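You operate a simulated robot arm through the tools that you are given. There is no shell and no other tool.

You run a simulated robot arm. Do the job below in one go: nothing can be reset, and whatever is moved stays where it is left.

## Task
Set the stop's stroke as its card says and try the arms once, open and shut.
Fine: grey lever clamped again; hand mode for the try, then off.

It is judged by the outcome, as a careful person would: the job done as asked, and still so three seconds after it is handed in. It fails if anything else is knocked over, pushed out of place, dropped, spilled or broken.

## Robot
A 7-joint arm with a three-finger gripper, fixed in place. Base frame: the origin is on the floor under the middle of its stand, x ahead of it, y to its left, z up. Lengths are in cm, angles in degrees, forces in N, time in s.
It reaches about 134.2 cm from its shoulder. Its first joint turns from -166.0 to 166.0 degrees. Payload 2.69 kg.
The TCP is the grasp point between the finger pads, 3 cm short of the fingertips. In the tool frame z runs along the fingers and y along their closing line. The gripper opens to 12.8 cm; its body begins 11.7 cm behind the TCP.
Orientation is that of the tool frame in the base frame, as a unit quaternion [x, y, z, w]. With the fingers straight down and closing along the base's y, the tool's x points along the base's -x, its y along +y and its z along -z.

## Interface
- The arm moves only by the tool move_arm. Its argument "series" is one flat list of numbers, 7 for each row, row after row: the gripper command, from -1 (shut) to 1 (fully open), values between in proportion, then the shift along the tool's x, y, z in cm, then the turn, a rotation vector about the tool's x, y, z in degrees. In form: [grip, tx, ty, tz, ax, ay, az, grip, tx, ty, tz, ax, ay, az, ...]. A call has 1 to 20 rows; each row is the pose to reach, as a shift and turn from the pose commanded when the call began, along the tool's axes at that moment. A row lasts 0.2 s, in which the tool goes at most 5 cm and 8.6 degrees; a call with a longer step from one row to the next is refused whole, and so is a gripper value outside its range. A pose out of reach is approached as far as the arm can. The call stops where the force on the tool passes 60 N (or 10 N more than at its start, if that is more) or the arm is blocked; 0.2 s more then pass. Each finger travels about 12.7 cm/s and halts on what it meets, pressing with about 30 N; the grip force reading is that of the motor and also rises with nothing between the fingers. The clock runs only during rows and for 0.2 s after the last one: add rows that repeat a pose to give the fingers time. The reply holds the time, the measured pose of the TCP, the force on the tool along the base axes, the opening and the grip force, in the units named above and with some noise, with the torque about the TCP (base axes, N m) and any sound that the robot's microphone picked up.
- Cameras (640 x 400 px; columns grow to the right, rows downward): "scene" is fixed at [4.93, -49.7, 164.82]; the picture's right is [0.70, -0.72, 0.00], its down [-0.38, -0.37, -0.85] and it looks along [0.61, 0.59, -0.53] (base axes); focal length 366 px, centre (320, 200). "wrist" rides on the gripper at [5.8, 5.4, -13.1] in the tool frame; the picture's right is [-0.68, 0.74, 0.00], its down [-0.62, -0.57, -0.55] and it looks along [-0.40, -0.37, 0.84] (tool axes); focal length 234 px, centre (320, 200). There is no depth. A picture from a camera that has moved, and an enlarged one, comes with that camera's place and axes in the base frame and with its lens. The place of the scene camera against the robot may be out by one fixed shift of up to 1.2 cm in any direction.
- camera(camera): a new picture of that camera. No time passes.
- raise_lower(by): moves the trunk up (or, below 0, down) by that many cm; the arm rides with it, the base frame stays. It gives what a move gives, with no picture.
- close_up(camera, box): a new picture of the part [left, top, right, bottom] of that camera's present view, enlarged. No time passes.
- close_job(): hands the job in; it is judged then, once.

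Places have to be worked out from the pictures, the camera data and where the tool is seen. Open the gripper and draw the arm clear of the work before you hand the job in, unless the task says otherwise.

The tools are called after "Call:" by a JSON object that holds its "api" and its "payload". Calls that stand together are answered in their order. move_arm: Moves the arm, as the interface text tells. Its arguments: {"type":"object","properties":{"series":{"type":"array","items":{"type":"number"}}},"required":["series"]} The other tools are called the same way: raise_lower (by) moves the trunk up or down; camera (camera) takes a picture; close_up (camera, box) takes an enlarged picture of a part of a camera's view; close_job () hands the job in.

At the start:

```text
clock: 0.0
position: [56.74, 46.25, 120.24]
tool_rot: [0.0, 1.0, 0.0, 0.0]
wrist_force: [-0.2, 0.2, -0.5]
moment: [0.02, -0.01, 0.0]
opening: 12.78
gripper_force: 0.0
trunk travel left (down, up): [-15.0, 20.0]
```

scene: 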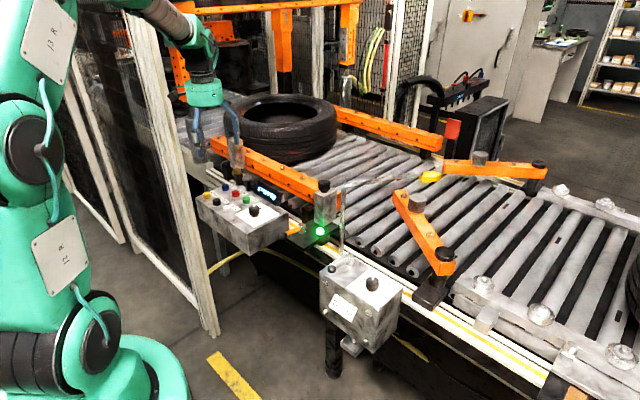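
wrist: 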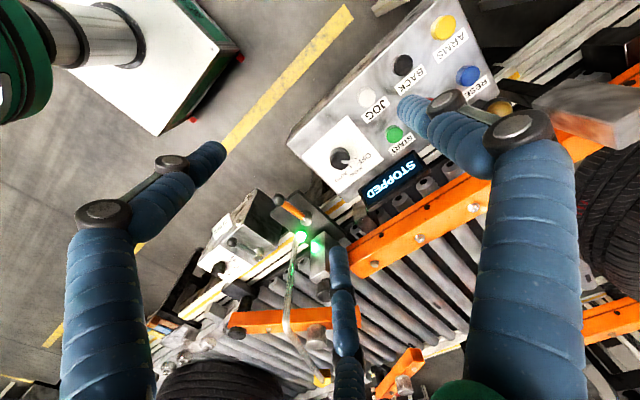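

I start by looking closely at the pictures: a control box with buttons (ARMS, BACK, RESET, JOG, START, a selector), a second box with a card, and the stop with arms. I'll enlarge the key parts.

Call:
{"api": "close_up", "payload": {"camera": "scene", "box": [180, 160, 420, 310]}}

Call:
{"api": "close_up", "payload": {"camera": "wrist", "box": [270, 0, 530, 220]}}

Call:
{"api": "close_up", "payload": {"camera": "scene", "box": [300, 240, 420, 380]}}

Call:
{"api": "close_up", "payload": {"camera": "wrist", "box": [190, 170, 370, 320]}}

```text
2.67 times, centred on (300, 235) of scene
camera zoom: at [4.93, -49.7, 164.82], right [0.7, -0.72, 0.0], down [-0.38, -0.37, -0.85], along [0.61, 0.59, -0.53], focal length 975 px, centre (373, 107)
```

zoom: 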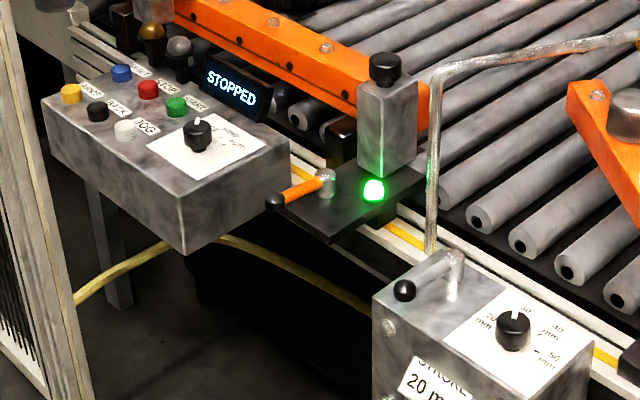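

```text
1.82 times, centred on (400, 110) of wrist
camera zoom: at [50.96, 51.73, 133.38], right [0.68, 0.74, 0.0], down [0.62, -0.57, 0.55], along [0.4, -0.37, -0.84], focal length 426 px, centre (174, 364)
```

zoom: 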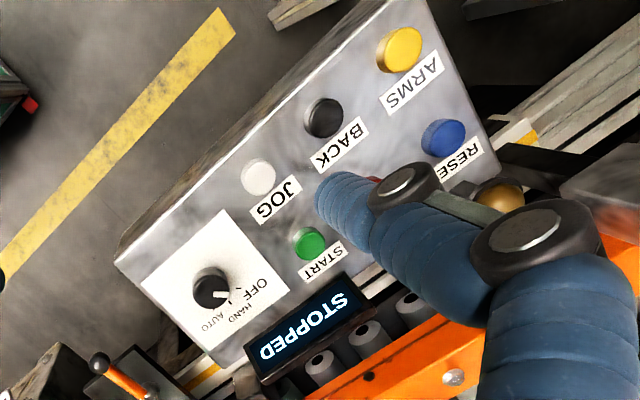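

```text
2.86 times, centred on (360, 310) of scene
camera zoom: at [4.93, -49.7, 164.82], right [0.7, -0.72, 0.0], down [-0.38, -0.37, -0.85], along [0.61, 0.59, -0.53], focal length 1045 px, centre (206, -114)
```

zoom: 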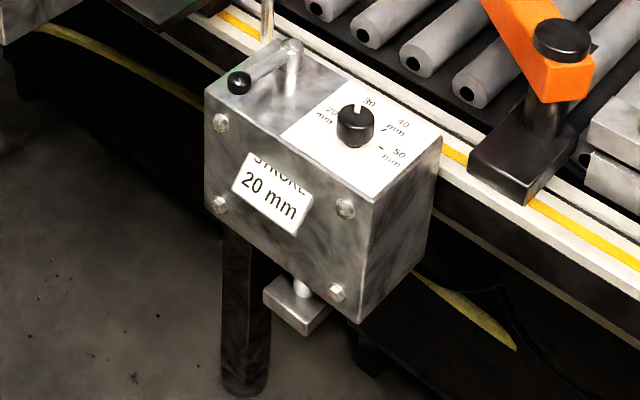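

```text
2.67 times, centred on (280, 245) of wrist
camera zoom: at [50.96, 51.73, 133.38], right [0.68, 0.74, 0.0], down [0.62, -0.57, 0.55], along [0.4, -0.37, -0.84], focal length 624 px, centre (427, 80)
```

zoom: 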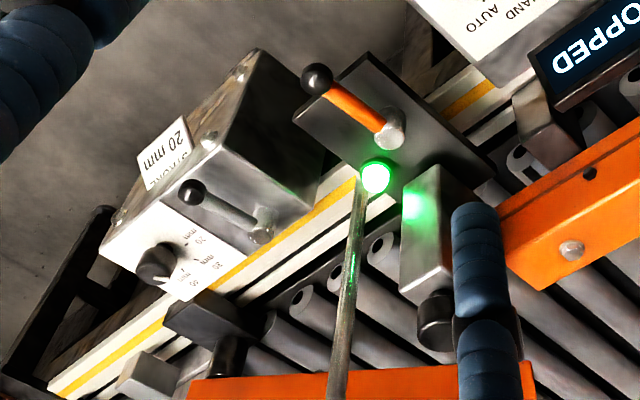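

The selector on the panel looks to be near (66.5, 42.5, 92), and the stroke box's knob near (70.5, -7.5, 87) with its grey lever's ball near (66.7, 5, 88). I move the arm sideways, staying high, so the wrist camera sees the stroke box well.

Call:
{"api": "move_arm", "payload": {"series": [1, 0, -4.4, 1, 0, 0, 0, 1, 0, -8.8, 2, 0, 0, 0, 1, 0, -13.2, 3, 0, 0, 0, 1, 0, -17.6, 4, 0, 0, 0, 1, 0, -22, 5, 0, 0, 0, 1, 0, -26.4, 6, 0, 0, 0, 1, 0, -30.8, 7, 0, 0, 0, 1, 0, -35, 8, 0, 0, 0]}}

```text
clock: 1.8
position: [56.91, 11.14, 112.28]
tool_rot: [-0.001, 1.0, 0.0, 0.0]
wrist_force: [0.6, -0.3, -0.6]
moment: [0.0, 0.0, -0.03]
opening: 12.78
gripper_force: 0.0
trunk travel left (down, up): [-15.0, 20.0]
```

The arm is now at (56.9, 11.1, 112.3) above and in front of the stroke box. I take the wrist picture.

Call:
{"api": "camera", "payload": {"camera": "wrist"}}

Call:
{"api": "camera", "payload": {"camera": "scene"}}

```text
taken
camera wrist: at [51.03, 16.67, 125.31], right [0.68, 0.74, 0.0], down [0.62, -0.57, 0.55], along [0.4, -0.37, -0.84], focal length 234 px, centre (320, 200)
```

wrist: 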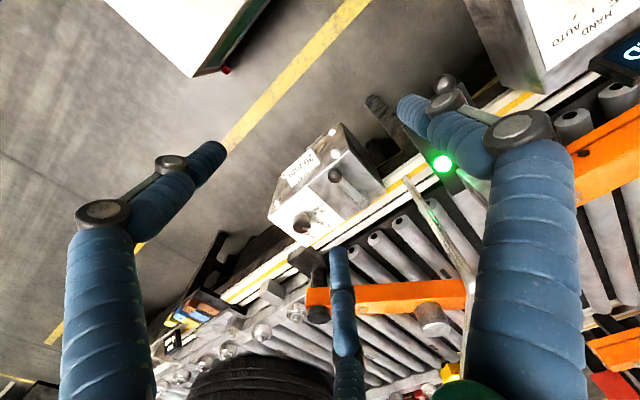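

```text
taken
```

scene: 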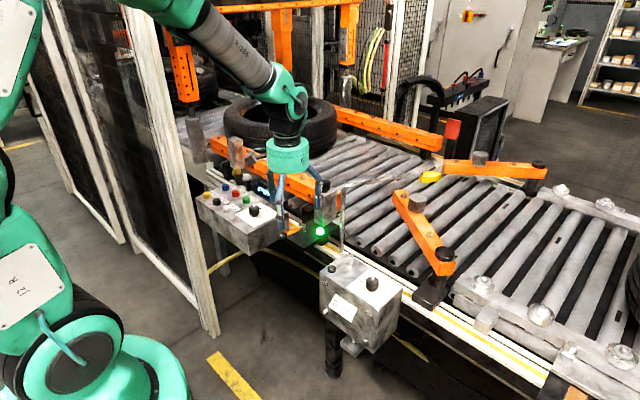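

Call:
{"api": "close_up", "payload": {"camera": "wrist", "box": [250, 110, 450, 260]}}

Call:
{"api": "close_up", "payload": {"camera": "scene", "box": [310, 245, 410, 365]}}

Call:
{"api": "close_up", "payload": {"camera": "wrist", "box": [260, 140, 390, 240]}}

```text
2.67 times, centred on (350, 185) of wrist
camera zoom: at [51.03, 16.67, 125.31], right [0.68, 0.74, 0.0], down [0.62, -0.57, 0.55], along [0.4, -0.37, -0.84], focal length 624 px, centre (240, 240)
```

zoom: 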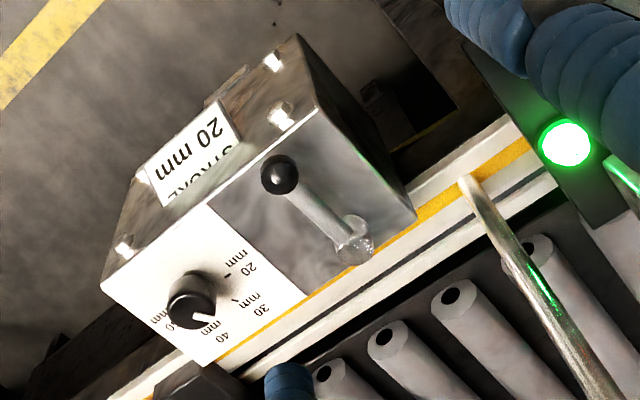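

```text
3.33 times, centred on (360, 305) of scene
camera zoom: at [4.93, -49.7, 164.82], right [0.7, -0.72, 0.0], down [-0.38, -0.37, -0.85], along [0.61, 0.59, -0.53], focal length 1219 px, centre (187, -150)
```

zoom: 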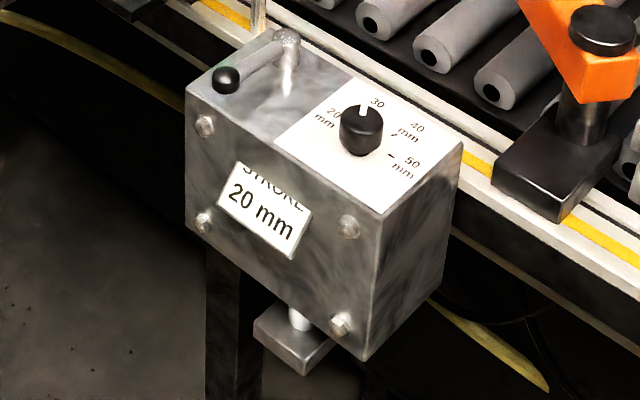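

```text
4.00 times, centred on (325, 190) of wrist
camera zoom: at [51.03, 16.67, 125.31], right [0.68, 0.74, 0.0], down [0.62, -0.57, 0.55], along [0.4, -0.37, -0.84], focal length 937 px, centre (300, 240)
```

zoom: 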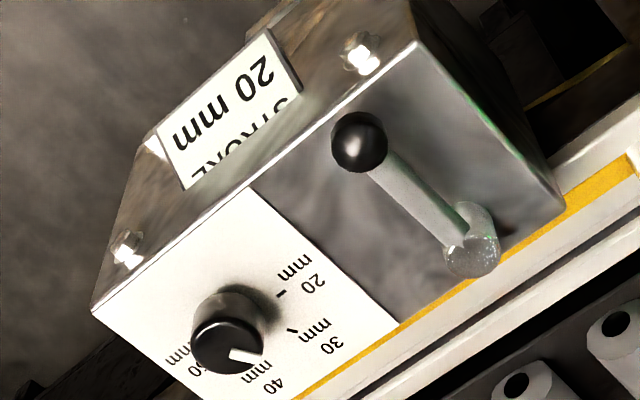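

The card reads "STROKE 20 mm"; the scale's ticks 20/30/40/50 go round the knob from +y through +x to -y, and the pointer seems near 30. Before working I shut the gripper here in free space to learn how the three fingers close and where the shut tips appear.

Call:
{"api": "move_arm", "payload": {"series": [-1, 0, 0, 0, 0, 0, 0, -1, 0, 0, 0, 0, 0, 0, -1, 0, 0, 0, 0, 0, 0, -1, 0, 0, 0, 0, 0, 0]}}

Call:
{"api": "camera", "payload": {"camera": "wrist"}}

Call:
{"api": "close_up", "payload": {"camera": "scene", "box": [250, 100, 350, 240]}}

```text
clock: 2.8
position: [56.7, 11.2, 112.26]
tool_rot: [0.001, 1.0, 0.0, 0.0]
wrist_force: [-0.5, 0.3, -0.4]
moment: [-0.01, -0.02, 0.01]
opening: 0.21
gripper_force: 30.0
trunk travel left (down, up): [-15.0, 20.0]
```

```text
taken
camera wrist: at [51.03, 16.69, 125.3], right [0.68, 0.74, 0.0], down [0.62, -0.57, 0.55], along [0.4, -0.37, -0.84], focal length 234 px, centre (320, 200)
```

wrist: 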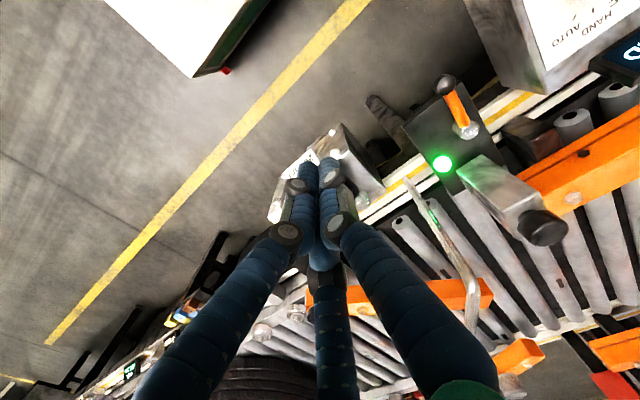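

```text
2.86 times, centred on (300, 170) of scene
camera zoom: at [4.93, -49.7, 164.82], right [0.7, -0.72, 0.0], down [-0.38, -0.37, -0.85], along [0.61, 0.59, -0.53], focal length 1045 px, centre (377, 286)
```

zoom: 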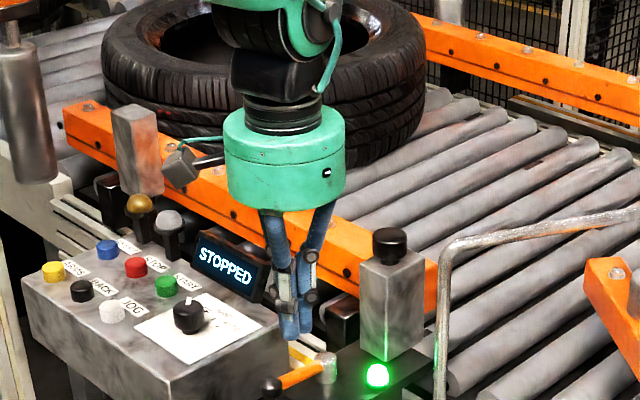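

The fingers close radially on the tool axis, so shut they make a poker and open they can go round a knob. I open again and move nearer the box to see the lever, knob and scale in detail.

Call:
{"api": "move_arm", "payload": {"series": [1, 0, 0, 0, 0, 0, 0, 1, -1.6, -1.3, 3.5, 0, 0, 0, 1, -3.2, -2.6, 7, 0, 0, 0, 1, -4.8, -3.9, 10, 0, 0, 0, 1, -6.3, -5, 13, 0, 0, 0]}}

Call:
{"api": "camera", "payload": {"camera": "wrist"}}

Call:
{"api": "close_up", "payload": {"camera": "wrist", "box": [220, 120, 420, 245]}}

```text
clock: 4.0
position: [63.06, 6.24, 99.16]
tool_rot: [0.001, 1.0, 0.0, 0.0]
wrist_force: [0.4, 0.0, -0.1]
moment: [-0.02, -0.06, -0.02]
opening: 12.79
gripper_force: 0.2
trunk travel left (down, up): [-15.0, 20.0]
```

```text
taken
camera wrist: at [57.26, 11.73, 112.3], right [0.68, 0.74, 0.0], down [0.62, -0.57, 0.55], along [0.4, -0.37, -0.84], focal length 234 px, centre (320, 200)
```

wrist: 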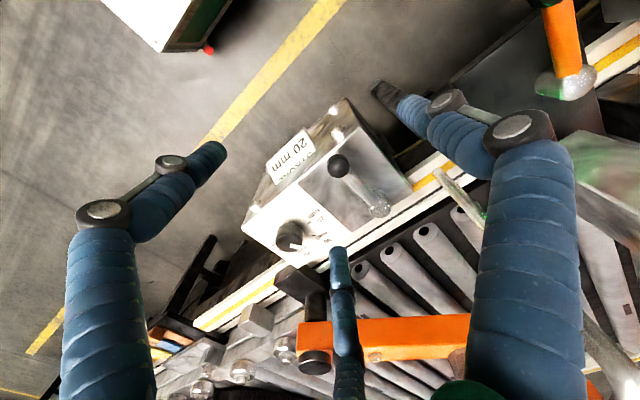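

```text
3.20 times, centred on (320, 182) of wrist
camera zoom: at [57.26, 11.73, 112.3], right [0.68, 0.74, 0.0], down [0.62, -0.57, 0.55], along [0.4, -0.37, -0.84], focal length 749 px, centre (320, 256)
```

zoom: 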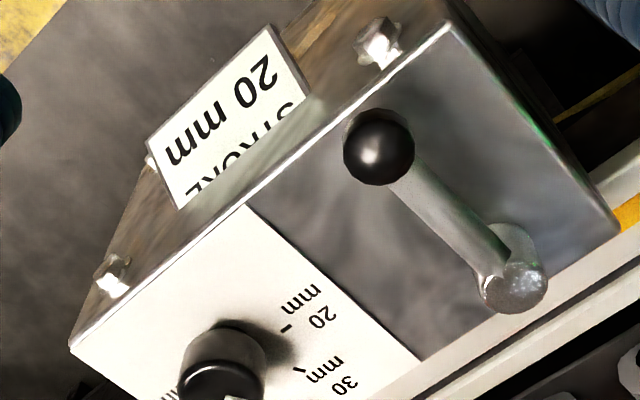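

With two wrist views I put the box top at z ≈ 84.6, its front edge at x ≈ 66.2, the ball at (66.8, 5.7, 88) and the lever's pivot at (74.7, 5.8). I shift so the knob is central in the wrist picture to read the pointer.

Call:
{"api": "move_arm", "payload": {"series": [1, -1.2, -3, 1, 0, 0, 0, 1, -2.4, -6, 2, 0, 0, 0, 1, -3.6, -9.2, 3.2, 0, 0, 0]}}

Call:
{"api": "camera", "payload": {"camera": "wrist"}}

Call:
{"api": "close_up", "payload": {"camera": "wrist", "box": [240, 130, 420, 245]}}

```text
clock: 4.8
position: [66.66, -3.02, 95.93]
tool_rot: [-0.001, 1.0, 0.0, 0.0]
wrist_force: [-0.3, -1.2, 0.0]
moment: [0.04, -0.01, 0.01]
opening: 12.79
gripper_force: 0.1
trunk travel left (down, up): [-15.0, 20.0]
```

```text
taken
camera wrist: at [60.89, 2.47, 109.06], right [0.68, 0.74, 0.0], down [0.62, -0.57, 0.55], along [0.4, -0.37, -0.84], focal length 234 px, centre (320, 200)
```

wrist: 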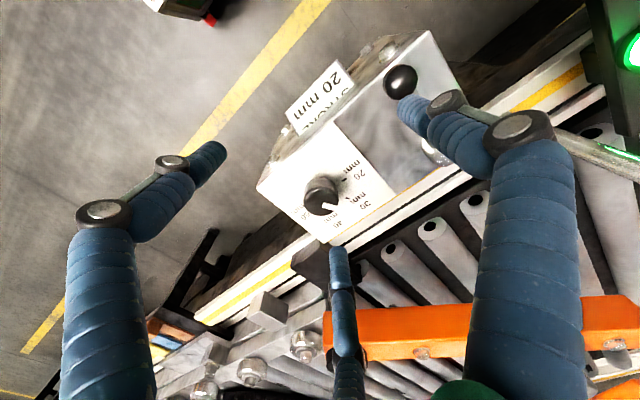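

```text
3.48 times, centred on (330, 188) of wrist
camera zoom: at [60.89, 2.47, 109.06], right [0.68, 0.74, 0.0], down [0.62, -0.57, 0.55], along [0.4, -0.37, -0.84], focal length 814 px, centre (285, 244)
```

zoom: 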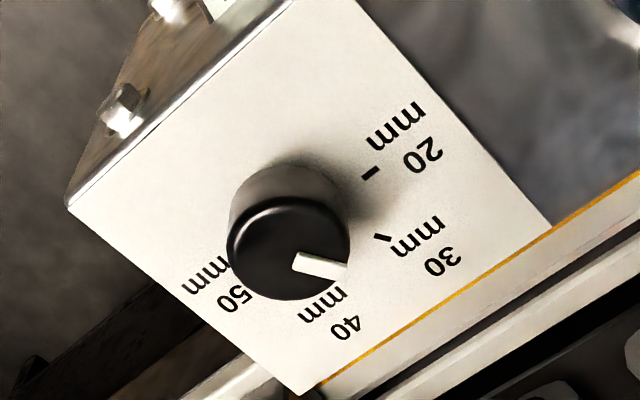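

The pointer appears to be at about 30 mm with the ticks spaced roughly 50° apart; the knob's centre works out near (71.5, -7.2) with top z ≈ 87. I zoom in more to pin down the pointer and ticks.

Call:
{"api": "close_up", "payload": {"camera": "wrist", "box": [290, 165, 370, 225]}}

Call:
{"api": "close_up", "payload": {"camera": "scene", "box": [345, 262, 401, 304]}}

```text
6.67 times, centred on (330, 195) of wrist
camera zoom: at [60.89, 2.47, 109.06], right [0.68, 0.74, 0.0], down [0.62, -0.57, 0.55], along [0.4, -0.37, -0.84], focal length 1561 px, centre (253, 233)
```

zoom: 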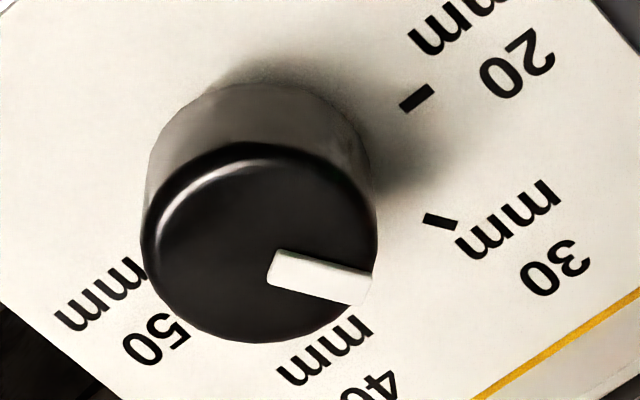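

```text
9.52 times, centred on (373, 283) of scene
camera zoom: at [4.93, -49.7, 164.82], right [0.7, -0.72, 0.0], down [-0.38, -0.37, -0.85], along [0.61, 0.59, -0.53], focal length 3482 px, centre (-185, -590)
```

zoom: 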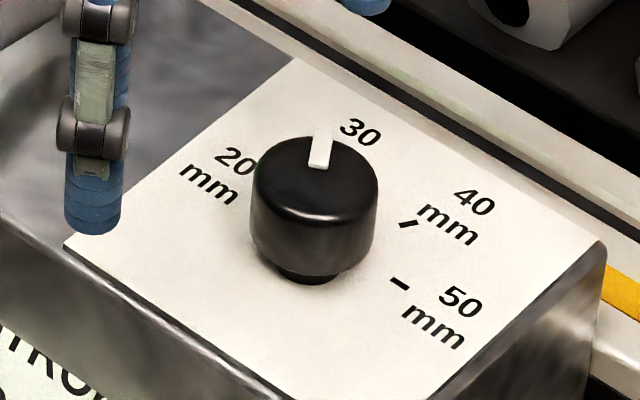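

The pointer is on 30 mm, so the stroke must go to 20 mm (a CCW turn, about 50°). First the grey lever has to be loosened: I shut the fingers, go over to the +y side of the lever's bar and come down beside it to push it gently toward -y (the usual loosening sense).

Call:
{"api": "move_arm", "payload": {"series": [-1, 0, 0, -1.5, 0, 0, 0, -1, 0, 0, -3, 0, 0, 0, -1, 0, 0, -3, 0, 0, 0, -1, -0.8, 4, -3, 0, 0, 0, -1, -1.6, 8, -3, 0, 0, 0, -1, -2.5, 12.3, -3, 0, 0, 0, -1, -2.5, 12.3, 0, 0, 0, 0]}}

Call:
{"api": "camera", "payload": {"camera": "wrist"}}

Call:
{"api": "close_up", "payload": {"camera": "scene", "box": [310, 200, 410, 300]}}

```text
clock: 6.4
position: [69.09, 9.58, 96.09]
tool_rot: [0.001, 1.0, 0.0, 0.001]
wrist_force: [-0.7, 0.9, -0.2]
moment: [-0.05, -0.03, 0.01]
opening: 0.2
gripper_force: 30.4
trunk travel left (down, up): [-15.0, 20.0]
```

```text
taken
camera wrist: at [63.25, 14.94, 109.18], right [0.68, 0.74, 0.0], down [0.62, -0.57, 0.55], along [0.4, -0.37, -0.84], focal length 234 px, centre (320, 200)
```

wrist: 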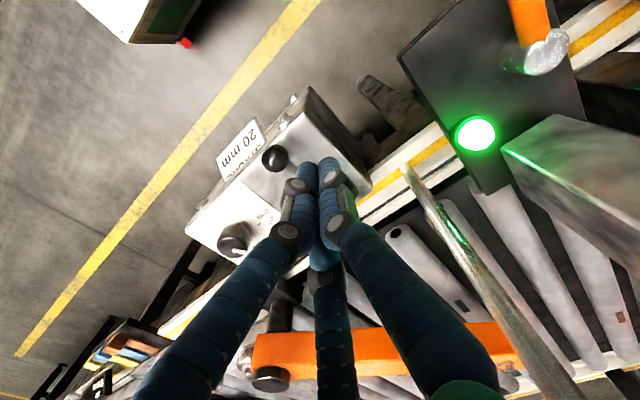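

```text
4.00 times, centred on (360, 250) of scene
camera zoom: at [4.93, -49.7, 164.82], right [0.7, -0.72, 0.0], down [-0.38, -0.37, -0.85], along [0.61, 0.59, -0.53], focal length 1463 px, centre (160, 0)
```

zoom: 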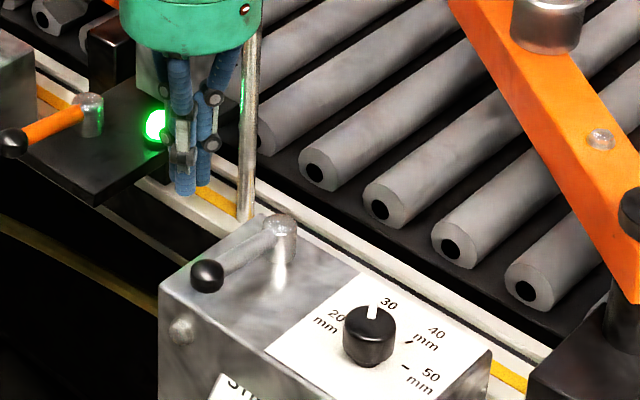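

The tips project in the scene picture just where expected, so the scene camera's shift is small. I come down 7 cm so the shut tips are about 1.5 cm over the box top, beside the lever's bar.

Call:
{"api": "move_arm", "payload": {"series": [-1, 0, 0, 2.5, 0, 0, 0, -1, 0, 0, 5, 0, 0, 0, -1, 0, 0, 7, 0, 0, 0]}}

Call:
{"api": "close_up", "payload": {"camera": "wrist", "box": [200, 90, 440, 240]}}

Call:
{"api": "close_up", "payload": {"camera": "scene", "box": [310, 200, 410, 300]}}

```text
clock: 7.2
position: [69.02, 9.28, 89.04]
tool_rot: [0.0, 1.0, 0.0, 0.0]
wrist_force: [-0.8, -1.2, -0.7]
moment: [0.01, 0.0, 0.01]
opening: 0.21
gripper_force: 30.2
trunk travel left (down, up): [-15.0, 20.0]
```

```text
2.67 times, centred on (320, 165) of wrist
camera zoom: at [63.28, 14.75, 102.12], right [0.68, 0.74, 0.0], down [0.62, -0.57, 0.55], along [0.4, -0.37, -0.84], focal length 624 px, centre (320, 293)
```

zoom: 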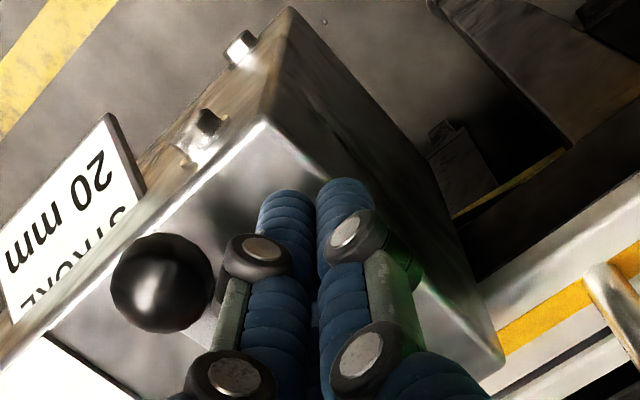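

```text
4.00 times, centred on (360, 250) of scene
camera zoom: at [4.93, -49.7, 164.82], right [0.7, -0.72, 0.0], down [-0.38, -0.37, -0.85], along [0.61, 0.59, -0.53], focal length 1463 px, centre (160, 0)
```

zoom: 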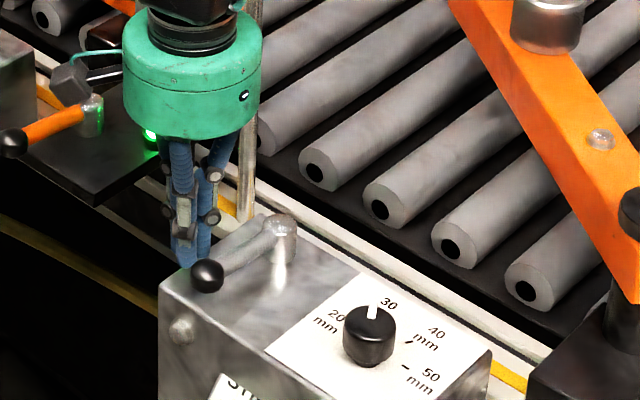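

The shut tips stand on the +y side of the bar. I push toward -y in small steps and watch the force.

Call:
{"api": "move_arm", "payload": {"series": [-1, 0, -0.4, 0, 0, 0, 0, -1, 0, -0.8, 0, 0, 0, 0, -1, 0, -1.2, 0, 0, 0, 0, -1, 0, -1.6, 0, 0, 0, 0]}}

```text
clock: 8.2
position: [69.09, 7.77, 89.13]
tool_rot: [0.0, 1.0, 0.0, 0.0]
wrist_force: [-0.8, 0.4, 0.1]
moment: [-0.02, 0.0, 0.01]
opening: 0.22
gripper_force: 29.7
trunk travel left (down, up): [-15.0, 20.0]
```

No contact yet at y = 7.8; I continue in small steps.

Call:
{"api": "move_arm", "payload": {"series": [-1, 0, -0.3, 0, 0, 0, 0, -1, 0, -0.6, 0, 0, 0, 0, -1, 0, -0.8, 0, 0, 0, 0]}}

Call:
{"api": "close_up", "payload": {"camera": "wrist", "box": [200, 90, 440, 240]}}

```text
clock: 9.0
position: [69.2, 6.92, 89.07]
tool_rot: [0.0, 1.0, 0.0, 0.0]
wrist_force: [-0.7, 0.9, -0.5]
moment: [-0.03, -0.02, 0.01]
opening: 0.23
gripper_force: 30.0
trunk travel left (down, up): [-15.0, 20.0]
```

```text
2.67 times, centred on (320, 165) of wrist
camera zoom: at [63.34, 12.43, 102.17], right [0.68, 0.74, 0.0], down [0.62, -0.57, 0.55], along [0.4, -0.37, -0.84], focal length 624 px, centre (320, 293)
```

zoom: 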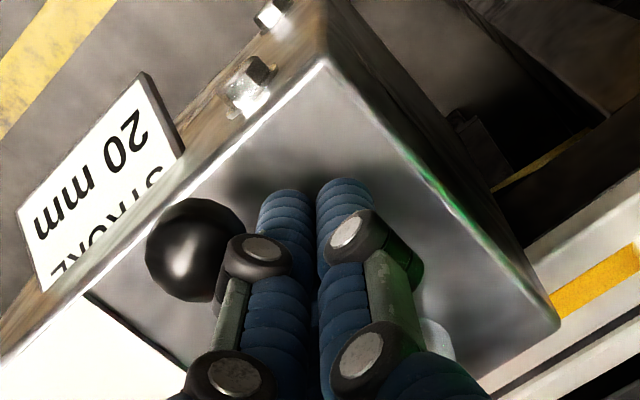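

Ball seems to have moved about 1 cm toward -y with almost no force; I check with the scene camera.

Call:
{"api": "close_up", "payload": {"camera": "scene", "box": [310, 200, 410, 300]}}

```text
4.00 times, centred on (360, 250) of scene
camera zoom: at [4.93, -49.7, 164.82], right [0.7, -0.72, 0.0], down [-0.38, -0.37, -0.85], along [0.61, 0.59, -0.53], focal length 1463 px, centre (160, 0)
```

zoom: 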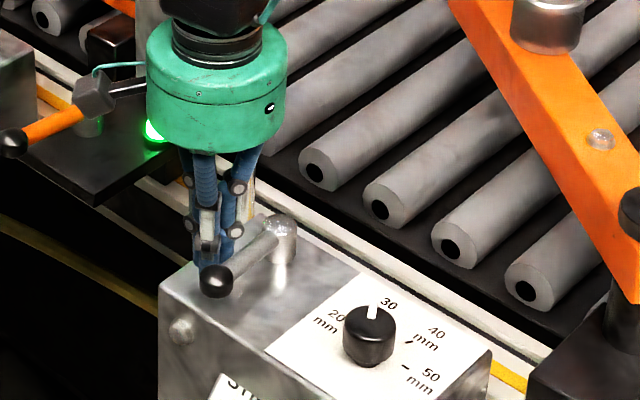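

The lever swings toward -y with hardly any force. I follow its arc (pivot about (74.7, 5.8)) further, watching for a rise in force at its end of travel.

Call:
{"api": "move_arm", "payload": {"series": [-1, 0.2, -0.65, 0, 0, 0, 0, -1, 0.3, -1.3, 0, 0, 0, 0, -1, 0.28, -1.85, 0, 0, 0, 0, -1, 0.2, -2.35, 0, 0, 0, 0, -1, 0.08, -2.85, 0, 0, 0, 0, -1, -0.07, -3.35, 0, 0, 0, 0]}}

Call:
{"api": "close_up", "payload": {"camera": "scene", "box": [310, 200, 410, 300]}}

Call:
{"api": "close_up", "payload": {"camera": "wrist", "box": [200, 90, 440, 240]}}

```text
clock: 10.4
position: [69.19, 3.6, 89.09]
tool_rot: [0.0, 1.0, 0.0, 0.0]
wrist_force: [0.4, -1.3, 0.5]
moment: [0.04, 0.01, -0.02]
opening: 0.2
gripper_force: 30.2
trunk travel left (down, up): [-15.0, 20.0]
```

```text
4.00 times, centred on (360, 250) of scene
camera zoom: at [4.93, -49.7, 164.82], right [0.7, -0.72, 0.0], down [-0.38, -0.37, -0.85], along [0.61, 0.59, -0.53], focal length 1463 px, centre (160, 0)
```

zoom: 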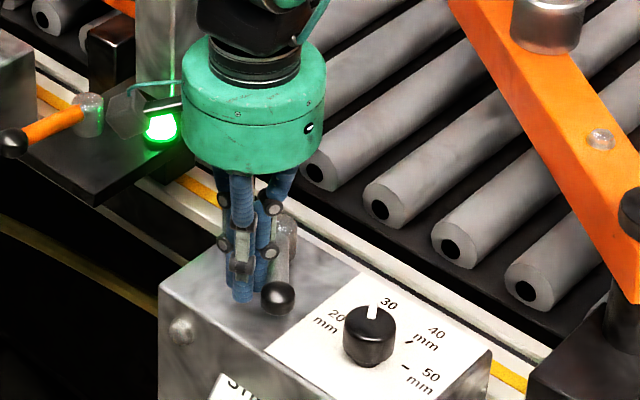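

```text
2.67 times, centred on (320, 165) of wrist
camera zoom: at [63.43, 9.03, 102.17], right [0.68, 0.74, 0.0], down [0.62, -0.57, 0.55], along [0.4, -0.37, -0.84], focal length 624 px, centre (320, 293)
```

zoom: 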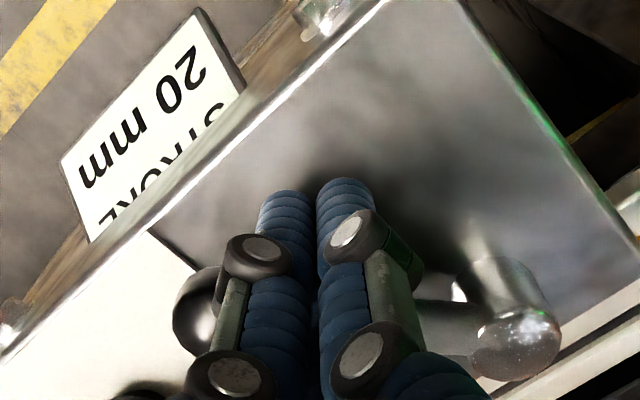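

The lever is about 45° round and still free (force below 1.5 N). I continue along the arc in small steps to find its end.

Call:
{"api": "move_arm", "payload": {"series": [-1, -0.2, -0.5, 0, 0, 0, 0, -1, -0.46, -0.92, 0, 0, 0, 0, -1, -0.75, -1.35, 0, 0, 0, 0, -1, -1.08, -1.74, 0, 0, 0, 0]}}

Call:
{"api": "close_up", "payload": {"camera": "scene", "box": [310, 200, 410, 300]}}

```text
clock: 11.4
position: [70.43, 1.85, 89.13]
tool_rot: [0.001, 1.0, 0.0, 0.0]
wrist_force: [0.5, 0.3, -0.3]
moment: [-0.05, 0.02, 0.01]
opening: 0.21
gripper_force: 30.0
trunk travel left (down, up): [-15.0, 20.0]
```

```text
4.00 times, centred on (360, 250) of scene
camera zoom: at [4.93, -49.7, 164.82], right [0.7, -0.72, 0.0], down [-0.38, -0.37, -0.85], along [0.61, 0.59, -0.53], focal length 1463 px, centre (160, 0)
```

zoom: 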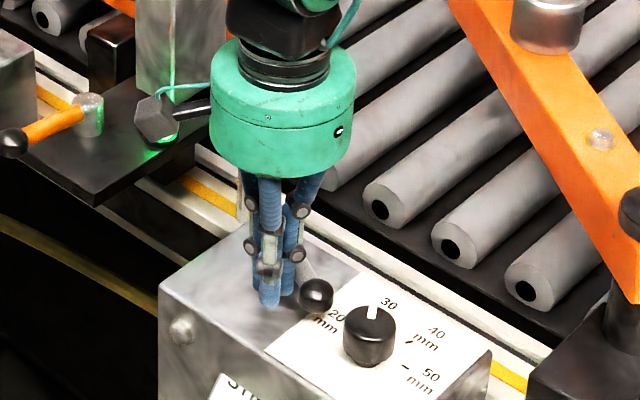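

Lever at about 67° and still free. I push it further along the arc, in small steps, to find the end of its travel.

Call:
{"api": "move_arm", "payload": {"series": [-1, -0.35, -0.36, 0, 0, 0, 0, -1, -0.75, -0.7, 0, 0, 0, 0, -1, -1.15, -1.0, 0, 0, 0, 0, -1, -1.6, -1.27, 0, 0, 0, 0]}}

Call:
{"api": "close_up", "payload": {"camera": "scene", "box": [310, 200, 410, 300]}}

```text
clock: 12.4
position: [71.28, 0.85, 88.9]
tool_rot: [0.0, 1.0, 0.001, -0.004]
wrist_force: [-48.8, 32.8, 8.3]
moment: [0.24, 0.46, 0.15]
opening: 0.17
gripper_force: 30.0
trunk travel left (down, up): [-15.0, 20.0]
```

```text
4.00 times, centred on (360, 250) of scene
camera zoom: at [4.93, -49.7, 164.82], right [0.7, -0.72, 0.0], down [-0.38, -0.37, -0.85], along [0.61, 0.59, -0.53], focal length 1463 px, centre (160, 0)
```

zoom: 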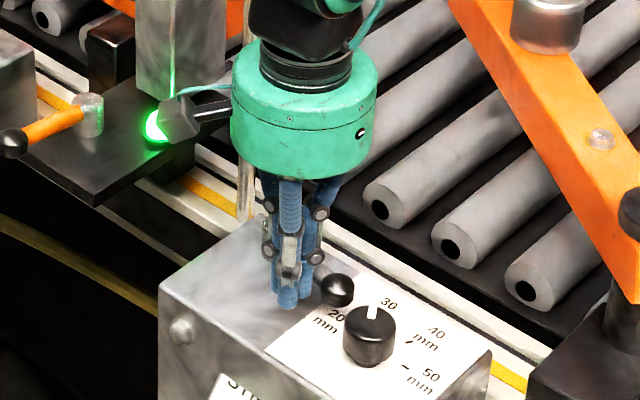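

The lever hit its end stop at about 80° (force rose to ~59 N and the move stopped), so it's fully loosened, with the ball near (73.2, -2.3). I back off and rise.

Call:
{"api": "move_arm", "payload": {"series": [-1, 0.8, 0.8, 0, 0, 0, 0, -1, 1.8, 1.8, 0, 0, 0, 0, -1, 1.8, 1.8, -3, 0, 0, 0, -1, 1.8, 1.8, -7, 0, 0, 0, -1, 1.8, 1.8, -10, 0, 0, 0]}}

Call:
{"api": "close_up", "payload": {"camera": "scene", "box": [310, 200, 410, 300]}}

```text
clock: 13.6
position: [70.13, 2.44, 99.16]
tool_rot: [0.0, 1.0, 0.0, 0.0]
wrist_force: [-1.0, -0.8, 0.5]
moment: [-0.01, 0.01, -0.02]
opening: 0.21
gripper_force: 29.6
trunk travel left (down, up): [-15.0, 20.0]
```

```text
4.00 times, centred on (360, 250) of scene
camera zoom: at [4.93, -49.7, 164.82], right [0.7, -0.72, 0.0], down [-0.38, -0.37, -0.85], along [0.61, 0.59, -0.53], focal length 1463 px, centre (160, 0)
```

zoom: 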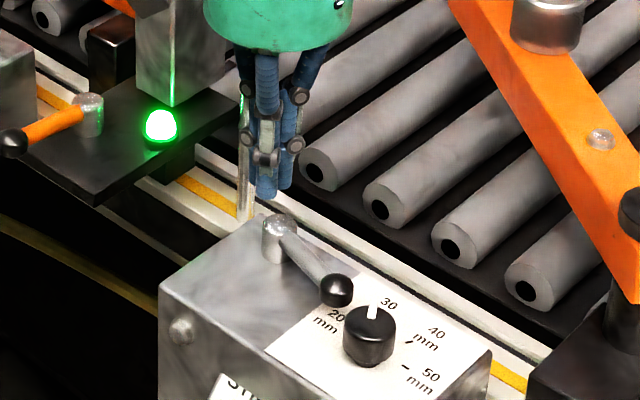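

The lever rests loosened at its stop. Now I go above the knob (≈(71.5, -7.2)), turning the tool 20° CCW so no finger meets the lever's ball during the turn, with fingers about 6 cm apart.

Call:
{"api": "move_arm", "payload": {"series": [-0.06, -0.4, -3, 0.5, 0, 0, -7, -0.06, -0.8, -6.2, 1.5, 0, 0, -14, -0.06, -1.4, -9.65, 3, 0, 0, -20, -0.06, -1.4, -9.65, 5, 0, 0, -20]}}

Call:
{"api": "camera", "payload": {"camera": "wrist"}}

Call:
{"api": "close_up", "payload": {"camera": "wrist", "box": [240, 90, 400, 200]}}

Call:
{"api": "close_up", "payload": {"camera": "scene", "box": [330, 230, 410, 300]}}

```text
clock: 14.6
position: [71.51, -7.39, 94.1]
tool_rot: [-0.175, 0.985, 0.0, 0.001]
wrist_force: [-0.2, 0.1, -0.6]
moment: [0.05, -0.03, 0.01]
opening: 6.02
gripper_force: 0.1
trunk travel left (down, up): [-15.0, 20.0]
```

```text
taken
camera wrist: at [64.23, -4.21, 107.17], right [0.38, 0.92, 0.0], down [0.77, -0.32, 0.55], along [0.51, -0.21, -0.84], focal length 234 px, centre (320, 200)
```

wrist: 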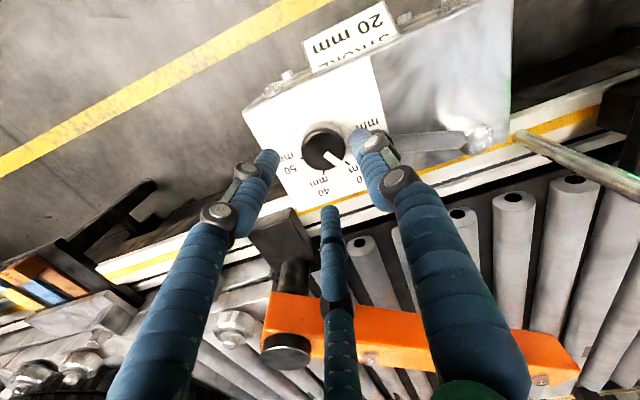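

```text
3.64 times, centred on (320, 145) of wrist
camera zoom: at [64.23, -4.21, 107.17], right [0.38, 0.92, 0.0], down [0.77, -0.32, 0.55], along [0.51, -0.21, -0.84], focal length 852 px, centre (320, 400)
```

zoom: 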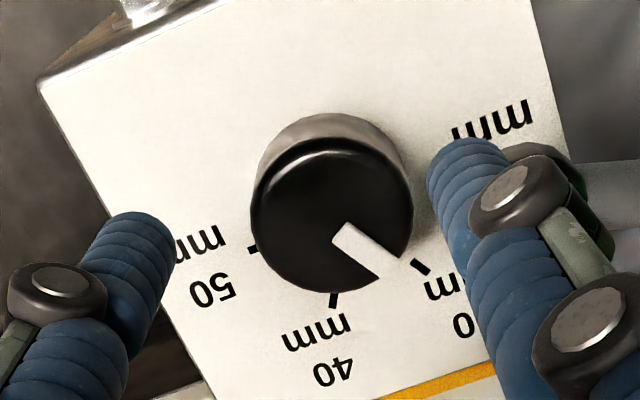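

```text
5.71 times, centred on (370, 265) of scene
camera zoom: at [4.93, -49.7, 164.82], right [0.7, -0.72, 0.0], down [-0.38, -0.37, -0.85], along [0.61, 0.59, -0.53], focal length 2089 px, centre (34, -171)
```

zoom: 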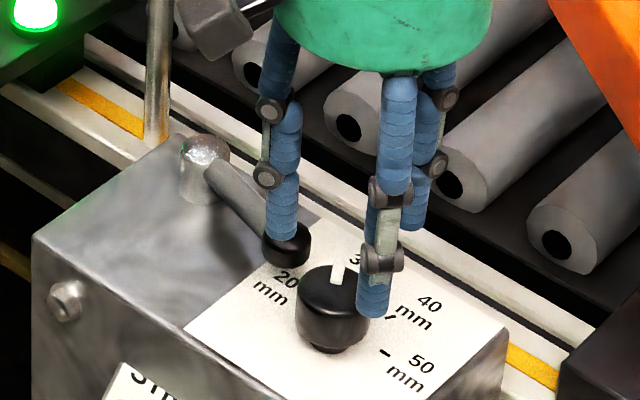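

The three-finger approach looks good. The knob's centre and the dial marks don't agree perfectly in my slanted views, so before gripping I rise and tilt the tool so the wrist camera looks straight down on the dial to settle the geometry.

Call:
{"api": "move_arm", "payload": {"series": [-0.06, 0, 0, -4, 0, 0, 0, -0.06, 0, 0, -8, 0, 0, 0, 0.5, 0, 0, -8, -5.6, 6, 0, 0.5, 0, 0, -8, -11.2, 12, 0, 0.5, 0, 0, -8, -16.8, 18, 0, 0.5, 0, 0, -8, -22.3, 24.1, 0]}}

Call:
{"api": "camera", "payload": {"camera": "wrist"}}

Call:
{"api": "close_up", "payload": {"camera": "wrist", "box": [230, 120, 410, 240]}}

```text
clock: 16.0
position: [71.48, -7.22, 102.12]
tool_rot: [-0.166, 0.944, 0.154, -0.238]
wrist_force: [0.1, -0.3, -0.9]
moment: [-0.04, -0.06, 0.02]
opening: 9.6
gripper_force: 0.0
trunk travel left (down, up): [-15.0, 20.0]
```

```text
taken
camera wrist: at [71.89, -7.36, 117.42], right [0.38, 0.92, 0.0], down [0.92, -0.38, 0.01], along [0.01, 0.0, -1.0], focal length 234 px, centre (320, 200)
```

wrist: 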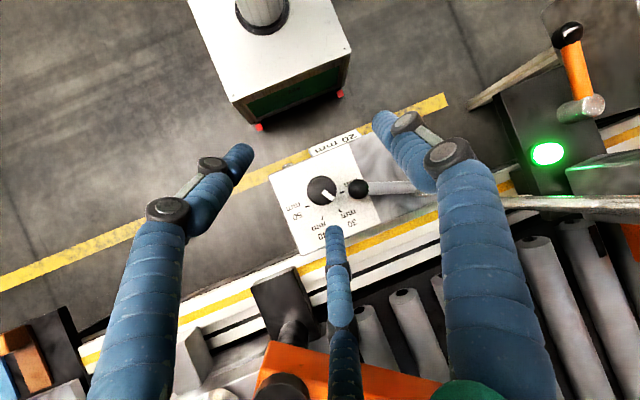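

```text
3.33 times, centred on (320, 180) of wrist
camera zoom: at [71.89, -7.36, 117.42], right [0.38, 0.92, 0.0], down [0.92, -0.38, 0.01], along [0.01, 0.0, -1.0], focal length 781 px, centre (320, 267)
```

zoom: 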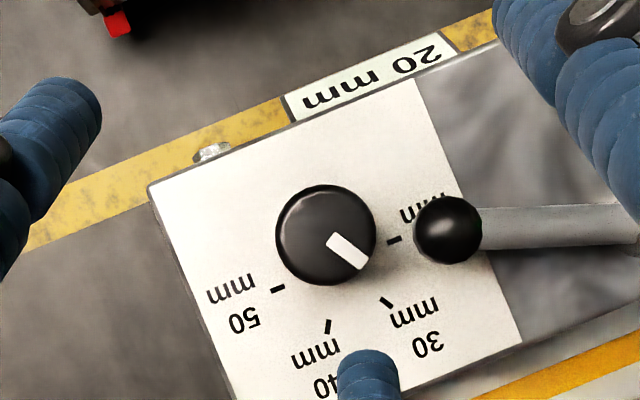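

Seen from straight above, the dial's ticks are 60° apart and the pointer lies parallel to the 30 tick; the knob sits at about (71.3, -6.9), and the loosened lever's ball at (72.8, -2.4). I un-tilt the tool, staying high.

Call:
{"api": "move_arm", "payload": {"series": [-0.06, 0, 0, 0, 5.6, -6, 0, -0.06, 0, 0, 0, 11.2, -12, 0, -0.06, 0, 0, 0, 16.8, -18, 0, -0.06, 0, 0, 0, 22.3, -24.1, 0]}}

```text
clock: 17.0
position: [71.56, -7.19, 102.17]
tool_rot: [-0.174, 0.985, -0.001, 0.001]
wrist_force: [0.5, -0.1, 0.6]
moment: [0.0, 0.07, -0.02]
opening: 6.02
gripper_force: 0.2
trunk travel left (down, up): [-15.0, 20.0]
```

The tool is upright again. I add 8° of yaw, centre on (71.3, -6.9) and come down to just above the knob's top, then check alignment.

Call:
{"api": "move_arm", "payload": {"series": [-0.06, 0.04, 0.18, 4, 0, 0, -4, -0.06, 0.085, 0.35, 8, 0, 0, -8, -0.06, 0.085, 0.35, 10.5, 0, 0, -8]}}

Call:
{"api": "close_up", "payload": {"camera": "wrist", "box": [230, 80, 410, 200]}}

Call:
{"api": "close_up", "payload": {"camera": "scene", "box": [330, 230, 410, 300]}}

```text
clock: 17.8
position: [71.32, -6.88, 91.68]
tool_rot: [-0.242, 0.97, -0.001, 0.0]
wrist_force: [-0.4, -0.9, 0.2]
moment: [0.0, 0.01, -0.02]
opening: 6.0
gripper_force: 0.1
trunk travel left (down, up): [-15.0, 20.0]
```

```text
3.33 times, centred on (320, 140) of wrist
camera zoom: at [63.67, -4.87, 104.63], right [0.25, 0.97, 0.0], down [0.81, -0.21, 0.55], along [0.53, -0.14, -0.84], focal length 781 px, centre (320, 400)
```

zoom: 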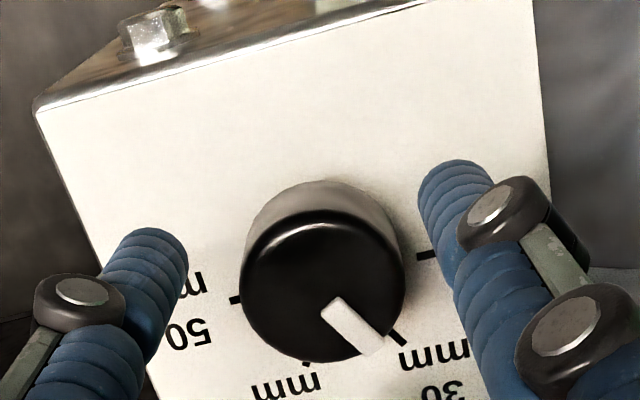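

```text
5.71 times, centred on (370, 265) of scene
camera zoom: at [4.93, -49.7, 164.82], right [0.7, -0.72, 0.0], down [-0.38, -0.37, -0.85], along [0.61, 0.59, -0.53], focal length 2089 px, centre (34, -171)
```

zoom: 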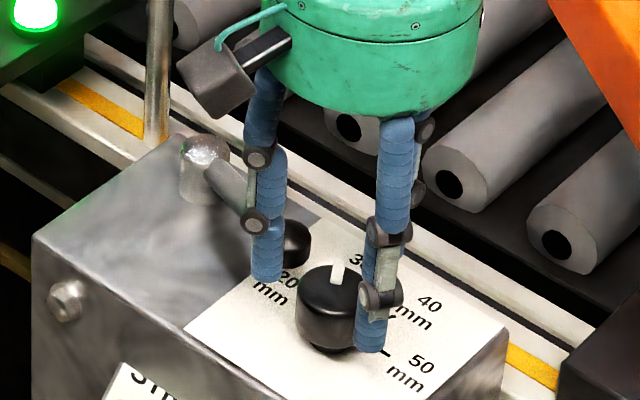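

The knob is nearly centred between the fingers (within 0.2 cm). I come down 3.4 cm so the pads surround it, and check before closing.

Call:
{"api": "move_arm", "payload": {"series": [-0.06, -0.09, -0.05, 1.2, 0, 0, 0, -0.06, -0.09, -0.05, 2.4, 0, 0, 0, -0.06, -0.09, -0.05, 3.4, 0, 0, 0]}}

Call:
{"api": "close_up", "payload": {"camera": "scene", "box": [330, 230, 410, 300]}}

Call:
{"api": "close_up", "payload": {"camera": "wrist", "box": [230, 80, 410, 200]}}

```text
clock: 18.6
position: [71.41, -6.91, 88.23]
tool_rot: [-0.242, 0.97, 0.0, 0.0]
wrist_force: [0.4, -0.1, -0.2]
moment: [0.0, -0.01, -0.01]
opening: 6.01
gripper_force: 0.0
trunk travel left (down, up): [-15.0, 20.0]
```

```text
5.71 times, centred on (370, 265) of scene
camera zoom: at [4.93, -49.7, 164.82], right [0.7, -0.72, 0.0], down [-0.38, -0.37, -0.85], along [0.61, 0.59, -0.53], focal length 2089 px, centre (34, -171)
```

zoom: 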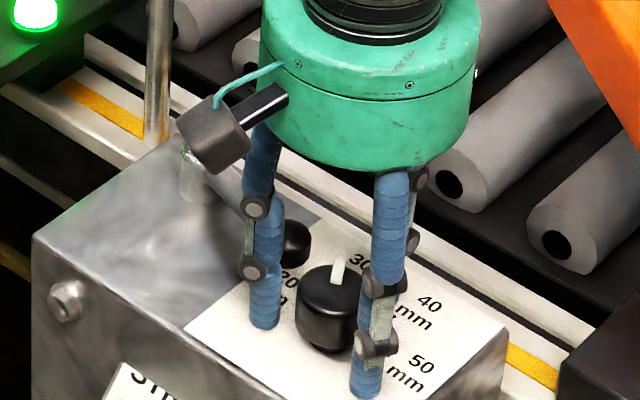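

```text
3.33 times, centred on (320, 140) of wrist
camera zoom: at [63.79, -4.86, 101.32], right [0.25, 0.97, 0.0], down [0.81, -0.21, 0.55], along [0.53, -0.14, -0.84], focal length 781 px, centre (320, 400)
```

zoom: 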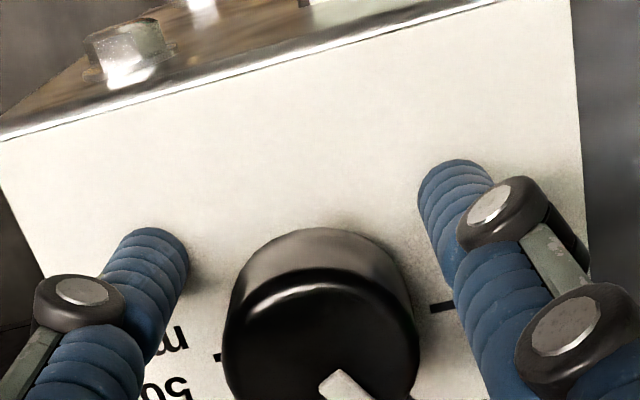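

The fingers are around the knob with clearance and no contact force. I close them on it.

Call:
{"api": "move_arm", "payload": {"series": [-0.3, 0, 0, 0, 0, 0, 0, -0.6, 0, 0, 0, 0, 0, 0, -0.8, 0, 0, 0, 0, 0, 0, -0.8, 0, 0, 0, 0, 0, 0]}}

Call:
{"api": "close_up", "payload": {"camera": "wrist", "box": [230, 100, 410, 220]}}

```text
clock: 19.6
position: [71.17, -6.73, 88.34]
tool_rot: [-0.242, 0.97, 0.0, 0.0]
wrist_force: [-8.7, 18.8, 10.3]
moment: [0.5, 0.03, -0.06]
opening: 3.89
gripper_force: 44.4
trunk travel left (down, up): [-15.0, 20.0]
```

```text
3.33 times, centred on (320, 160) of wrist
camera zoom: at [63.68, -4.75, 101.37], right [0.25, 0.97, 0.0], down [0.81, -0.21, 0.55], along [0.53, -0.14, -0.84], focal length 781 px, centre (320, 333)
```

zoom: 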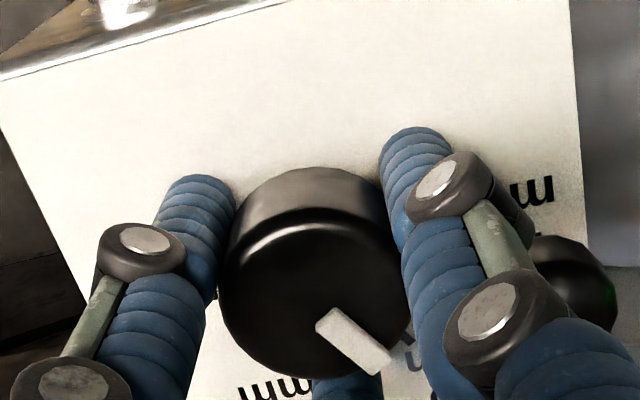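

Gripped at 3.9 cm (the knob's diameter). The side force shows the centre is a little toward (-x, +y), so I shift the command there to relieve it.

Call:
{"api": "move_arm", "payload": {"series": [-0.8, 0.1, 0.34, 0, 0, 0, 0, -0.8, 0.1, 0.34, 0, 0, 0, 0]}}

```text
clock: 20.2
position: [71.24, -6.7, 88.28]
tool_rot: [-0.242, 0.97, 0.0, 0.0]
wrist_force: [-3.4, -11.0, 8.6]
moment: [-0.21, 0.02, 0.01]
opening: 3.8
gripper_force: 44.9
trunk travel left (down, up): [-15.0, 20.0]
```

Now slightly over-corrected in y; I trim it and turn the grip 30° CCW (seen from above) as a first part of the turn.

Call:
{"api": "move_arm", "payload": {"series": [-0.8, 0.15, -0.02, 0, 0, 0, 0, -0.8, 0.15, -0.02, 0, 0, 0, -6, -0.8, 0.15, -0.02, 0, 0, 0, -12, -0.8, 0.15, -0.02, 0, 0, 0, -18, -0.8, 0.15, -0.02, 0, 0, 0, -24, -0.8, 0.15, -0.02, 0, 0, 0, -30]}}

Call:
{"api": "close_up", "payload": {"camera": "scene", "box": [330, 230, 410, 300]}}

Call:
{"api": "close_up", "payload": {"camera": "wrist", "box": [230, 100, 410, 220]}}

```text
clock: 21.6
position: [71.07, -6.65, 88.24]
tool_rot: [-0.485, 0.875, 0.0, 0.0]
wrist_force: [-4.3, -5.4, 16.1]
moment: [0.15, 0.32, -0.01]
opening: 3.66
gripper_force: 44.7
trunk travel left (down, up): [-15.0, 20.0]
```

```text
5.71 times, centred on (370, 265) of scene
camera zoom: at [4.93, -49.7, 164.82], right [0.7, -0.72, 0.0], down [-0.38, -0.37, -0.85], along [0.61, 0.59, -0.53], focal length 2089 px, centre (34, -171)
```

zoom: 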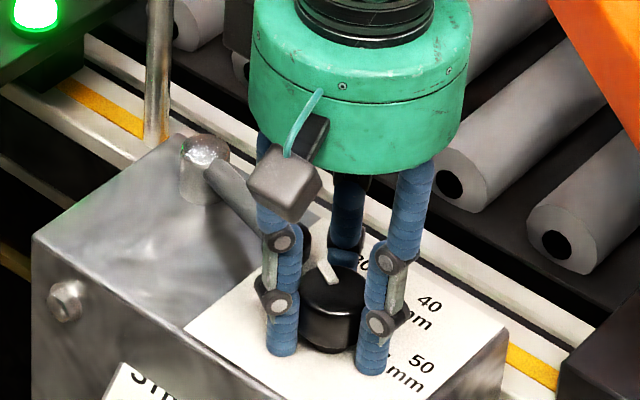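

```text
3.33 times, centred on (320, 160) of wrist
camera zoom: at [63.37, -8.85, 101.35], right [-0.27, 0.96, 0.0], down [0.81, 0.22, 0.55], along [0.53, 0.15, -0.84], focal length 781 px, centre (320, 333)
```

zoom: 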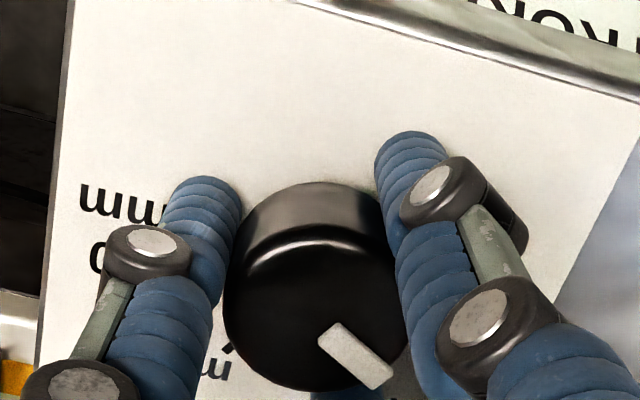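

The knob turned freely with the grip, pointer now about 30° further toward 20. I release, turn the open fingers back 30°, and regrip for the second half.

Call:
{"api": "move_arm", "payload": {"series": [-0.06, 0, 0, 0, 0, 0, 0, -0.06, 0, 0, 0, 0, 0, 0, -0.06, 0, 0, 0, 0, 0, 6, -0.06, 0, 0, 0, 0, 0, 12, -0.06, 0, 0, 0, 0, 0, 18, -0.06, 0, 0, 0, 0, 0, 24, -0.06, 0, 0, 0, 0, 0, 30]}}

Call:
{"api": "close_up", "payload": {"camera": "scene", "box": [330, 230, 410, 300]}}

Call:
{"api": "close_up", "payload": {"camera": "wrist", "box": [230, 100, 410, 220]}}

```text
clock: 23.2
position: [70.97, -6.76, 88.23]
tool_rot: [-0.241, 0.971, 0.0, 0.0]
wrist_force: [-6.0, -5.2, 13.1]
moment: [0.16, 0.29, 0.42]
opening: 6.1
gripper_force: 0.4
trunk travel left (down, up): [-15.0, 20.0]
```

```text
5.71 times, centred on (370, 265) of scene
camera zoom: at [4.93, -49.7, 164.82], right [0.7, -0.72, 0.0], down [-0.38, -0.37, -0.85], along [0.61, 0.59, -0.53], focal length 2089 px, centre (34, -171)
```

zoom: 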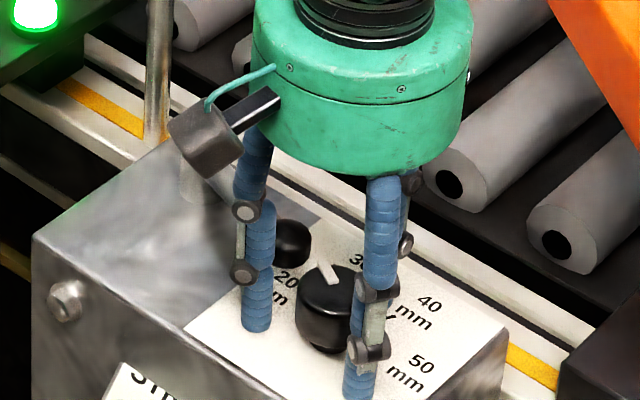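

```text
3.33 times, centred on (320, 160) of wrist
camera zoom: at [63.33, -4.75, 101.31], right [0.25, 0.97, 0.0], down [0.81, -0.21, 0.55], along [0.53, -0.14, -0.84], focal length 781 px, centre (320, 333)
```

zoom: 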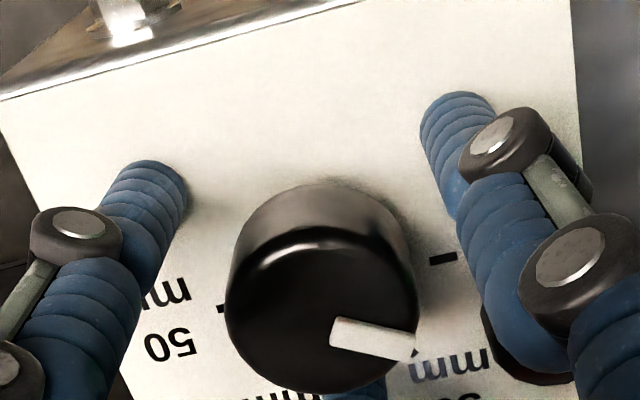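

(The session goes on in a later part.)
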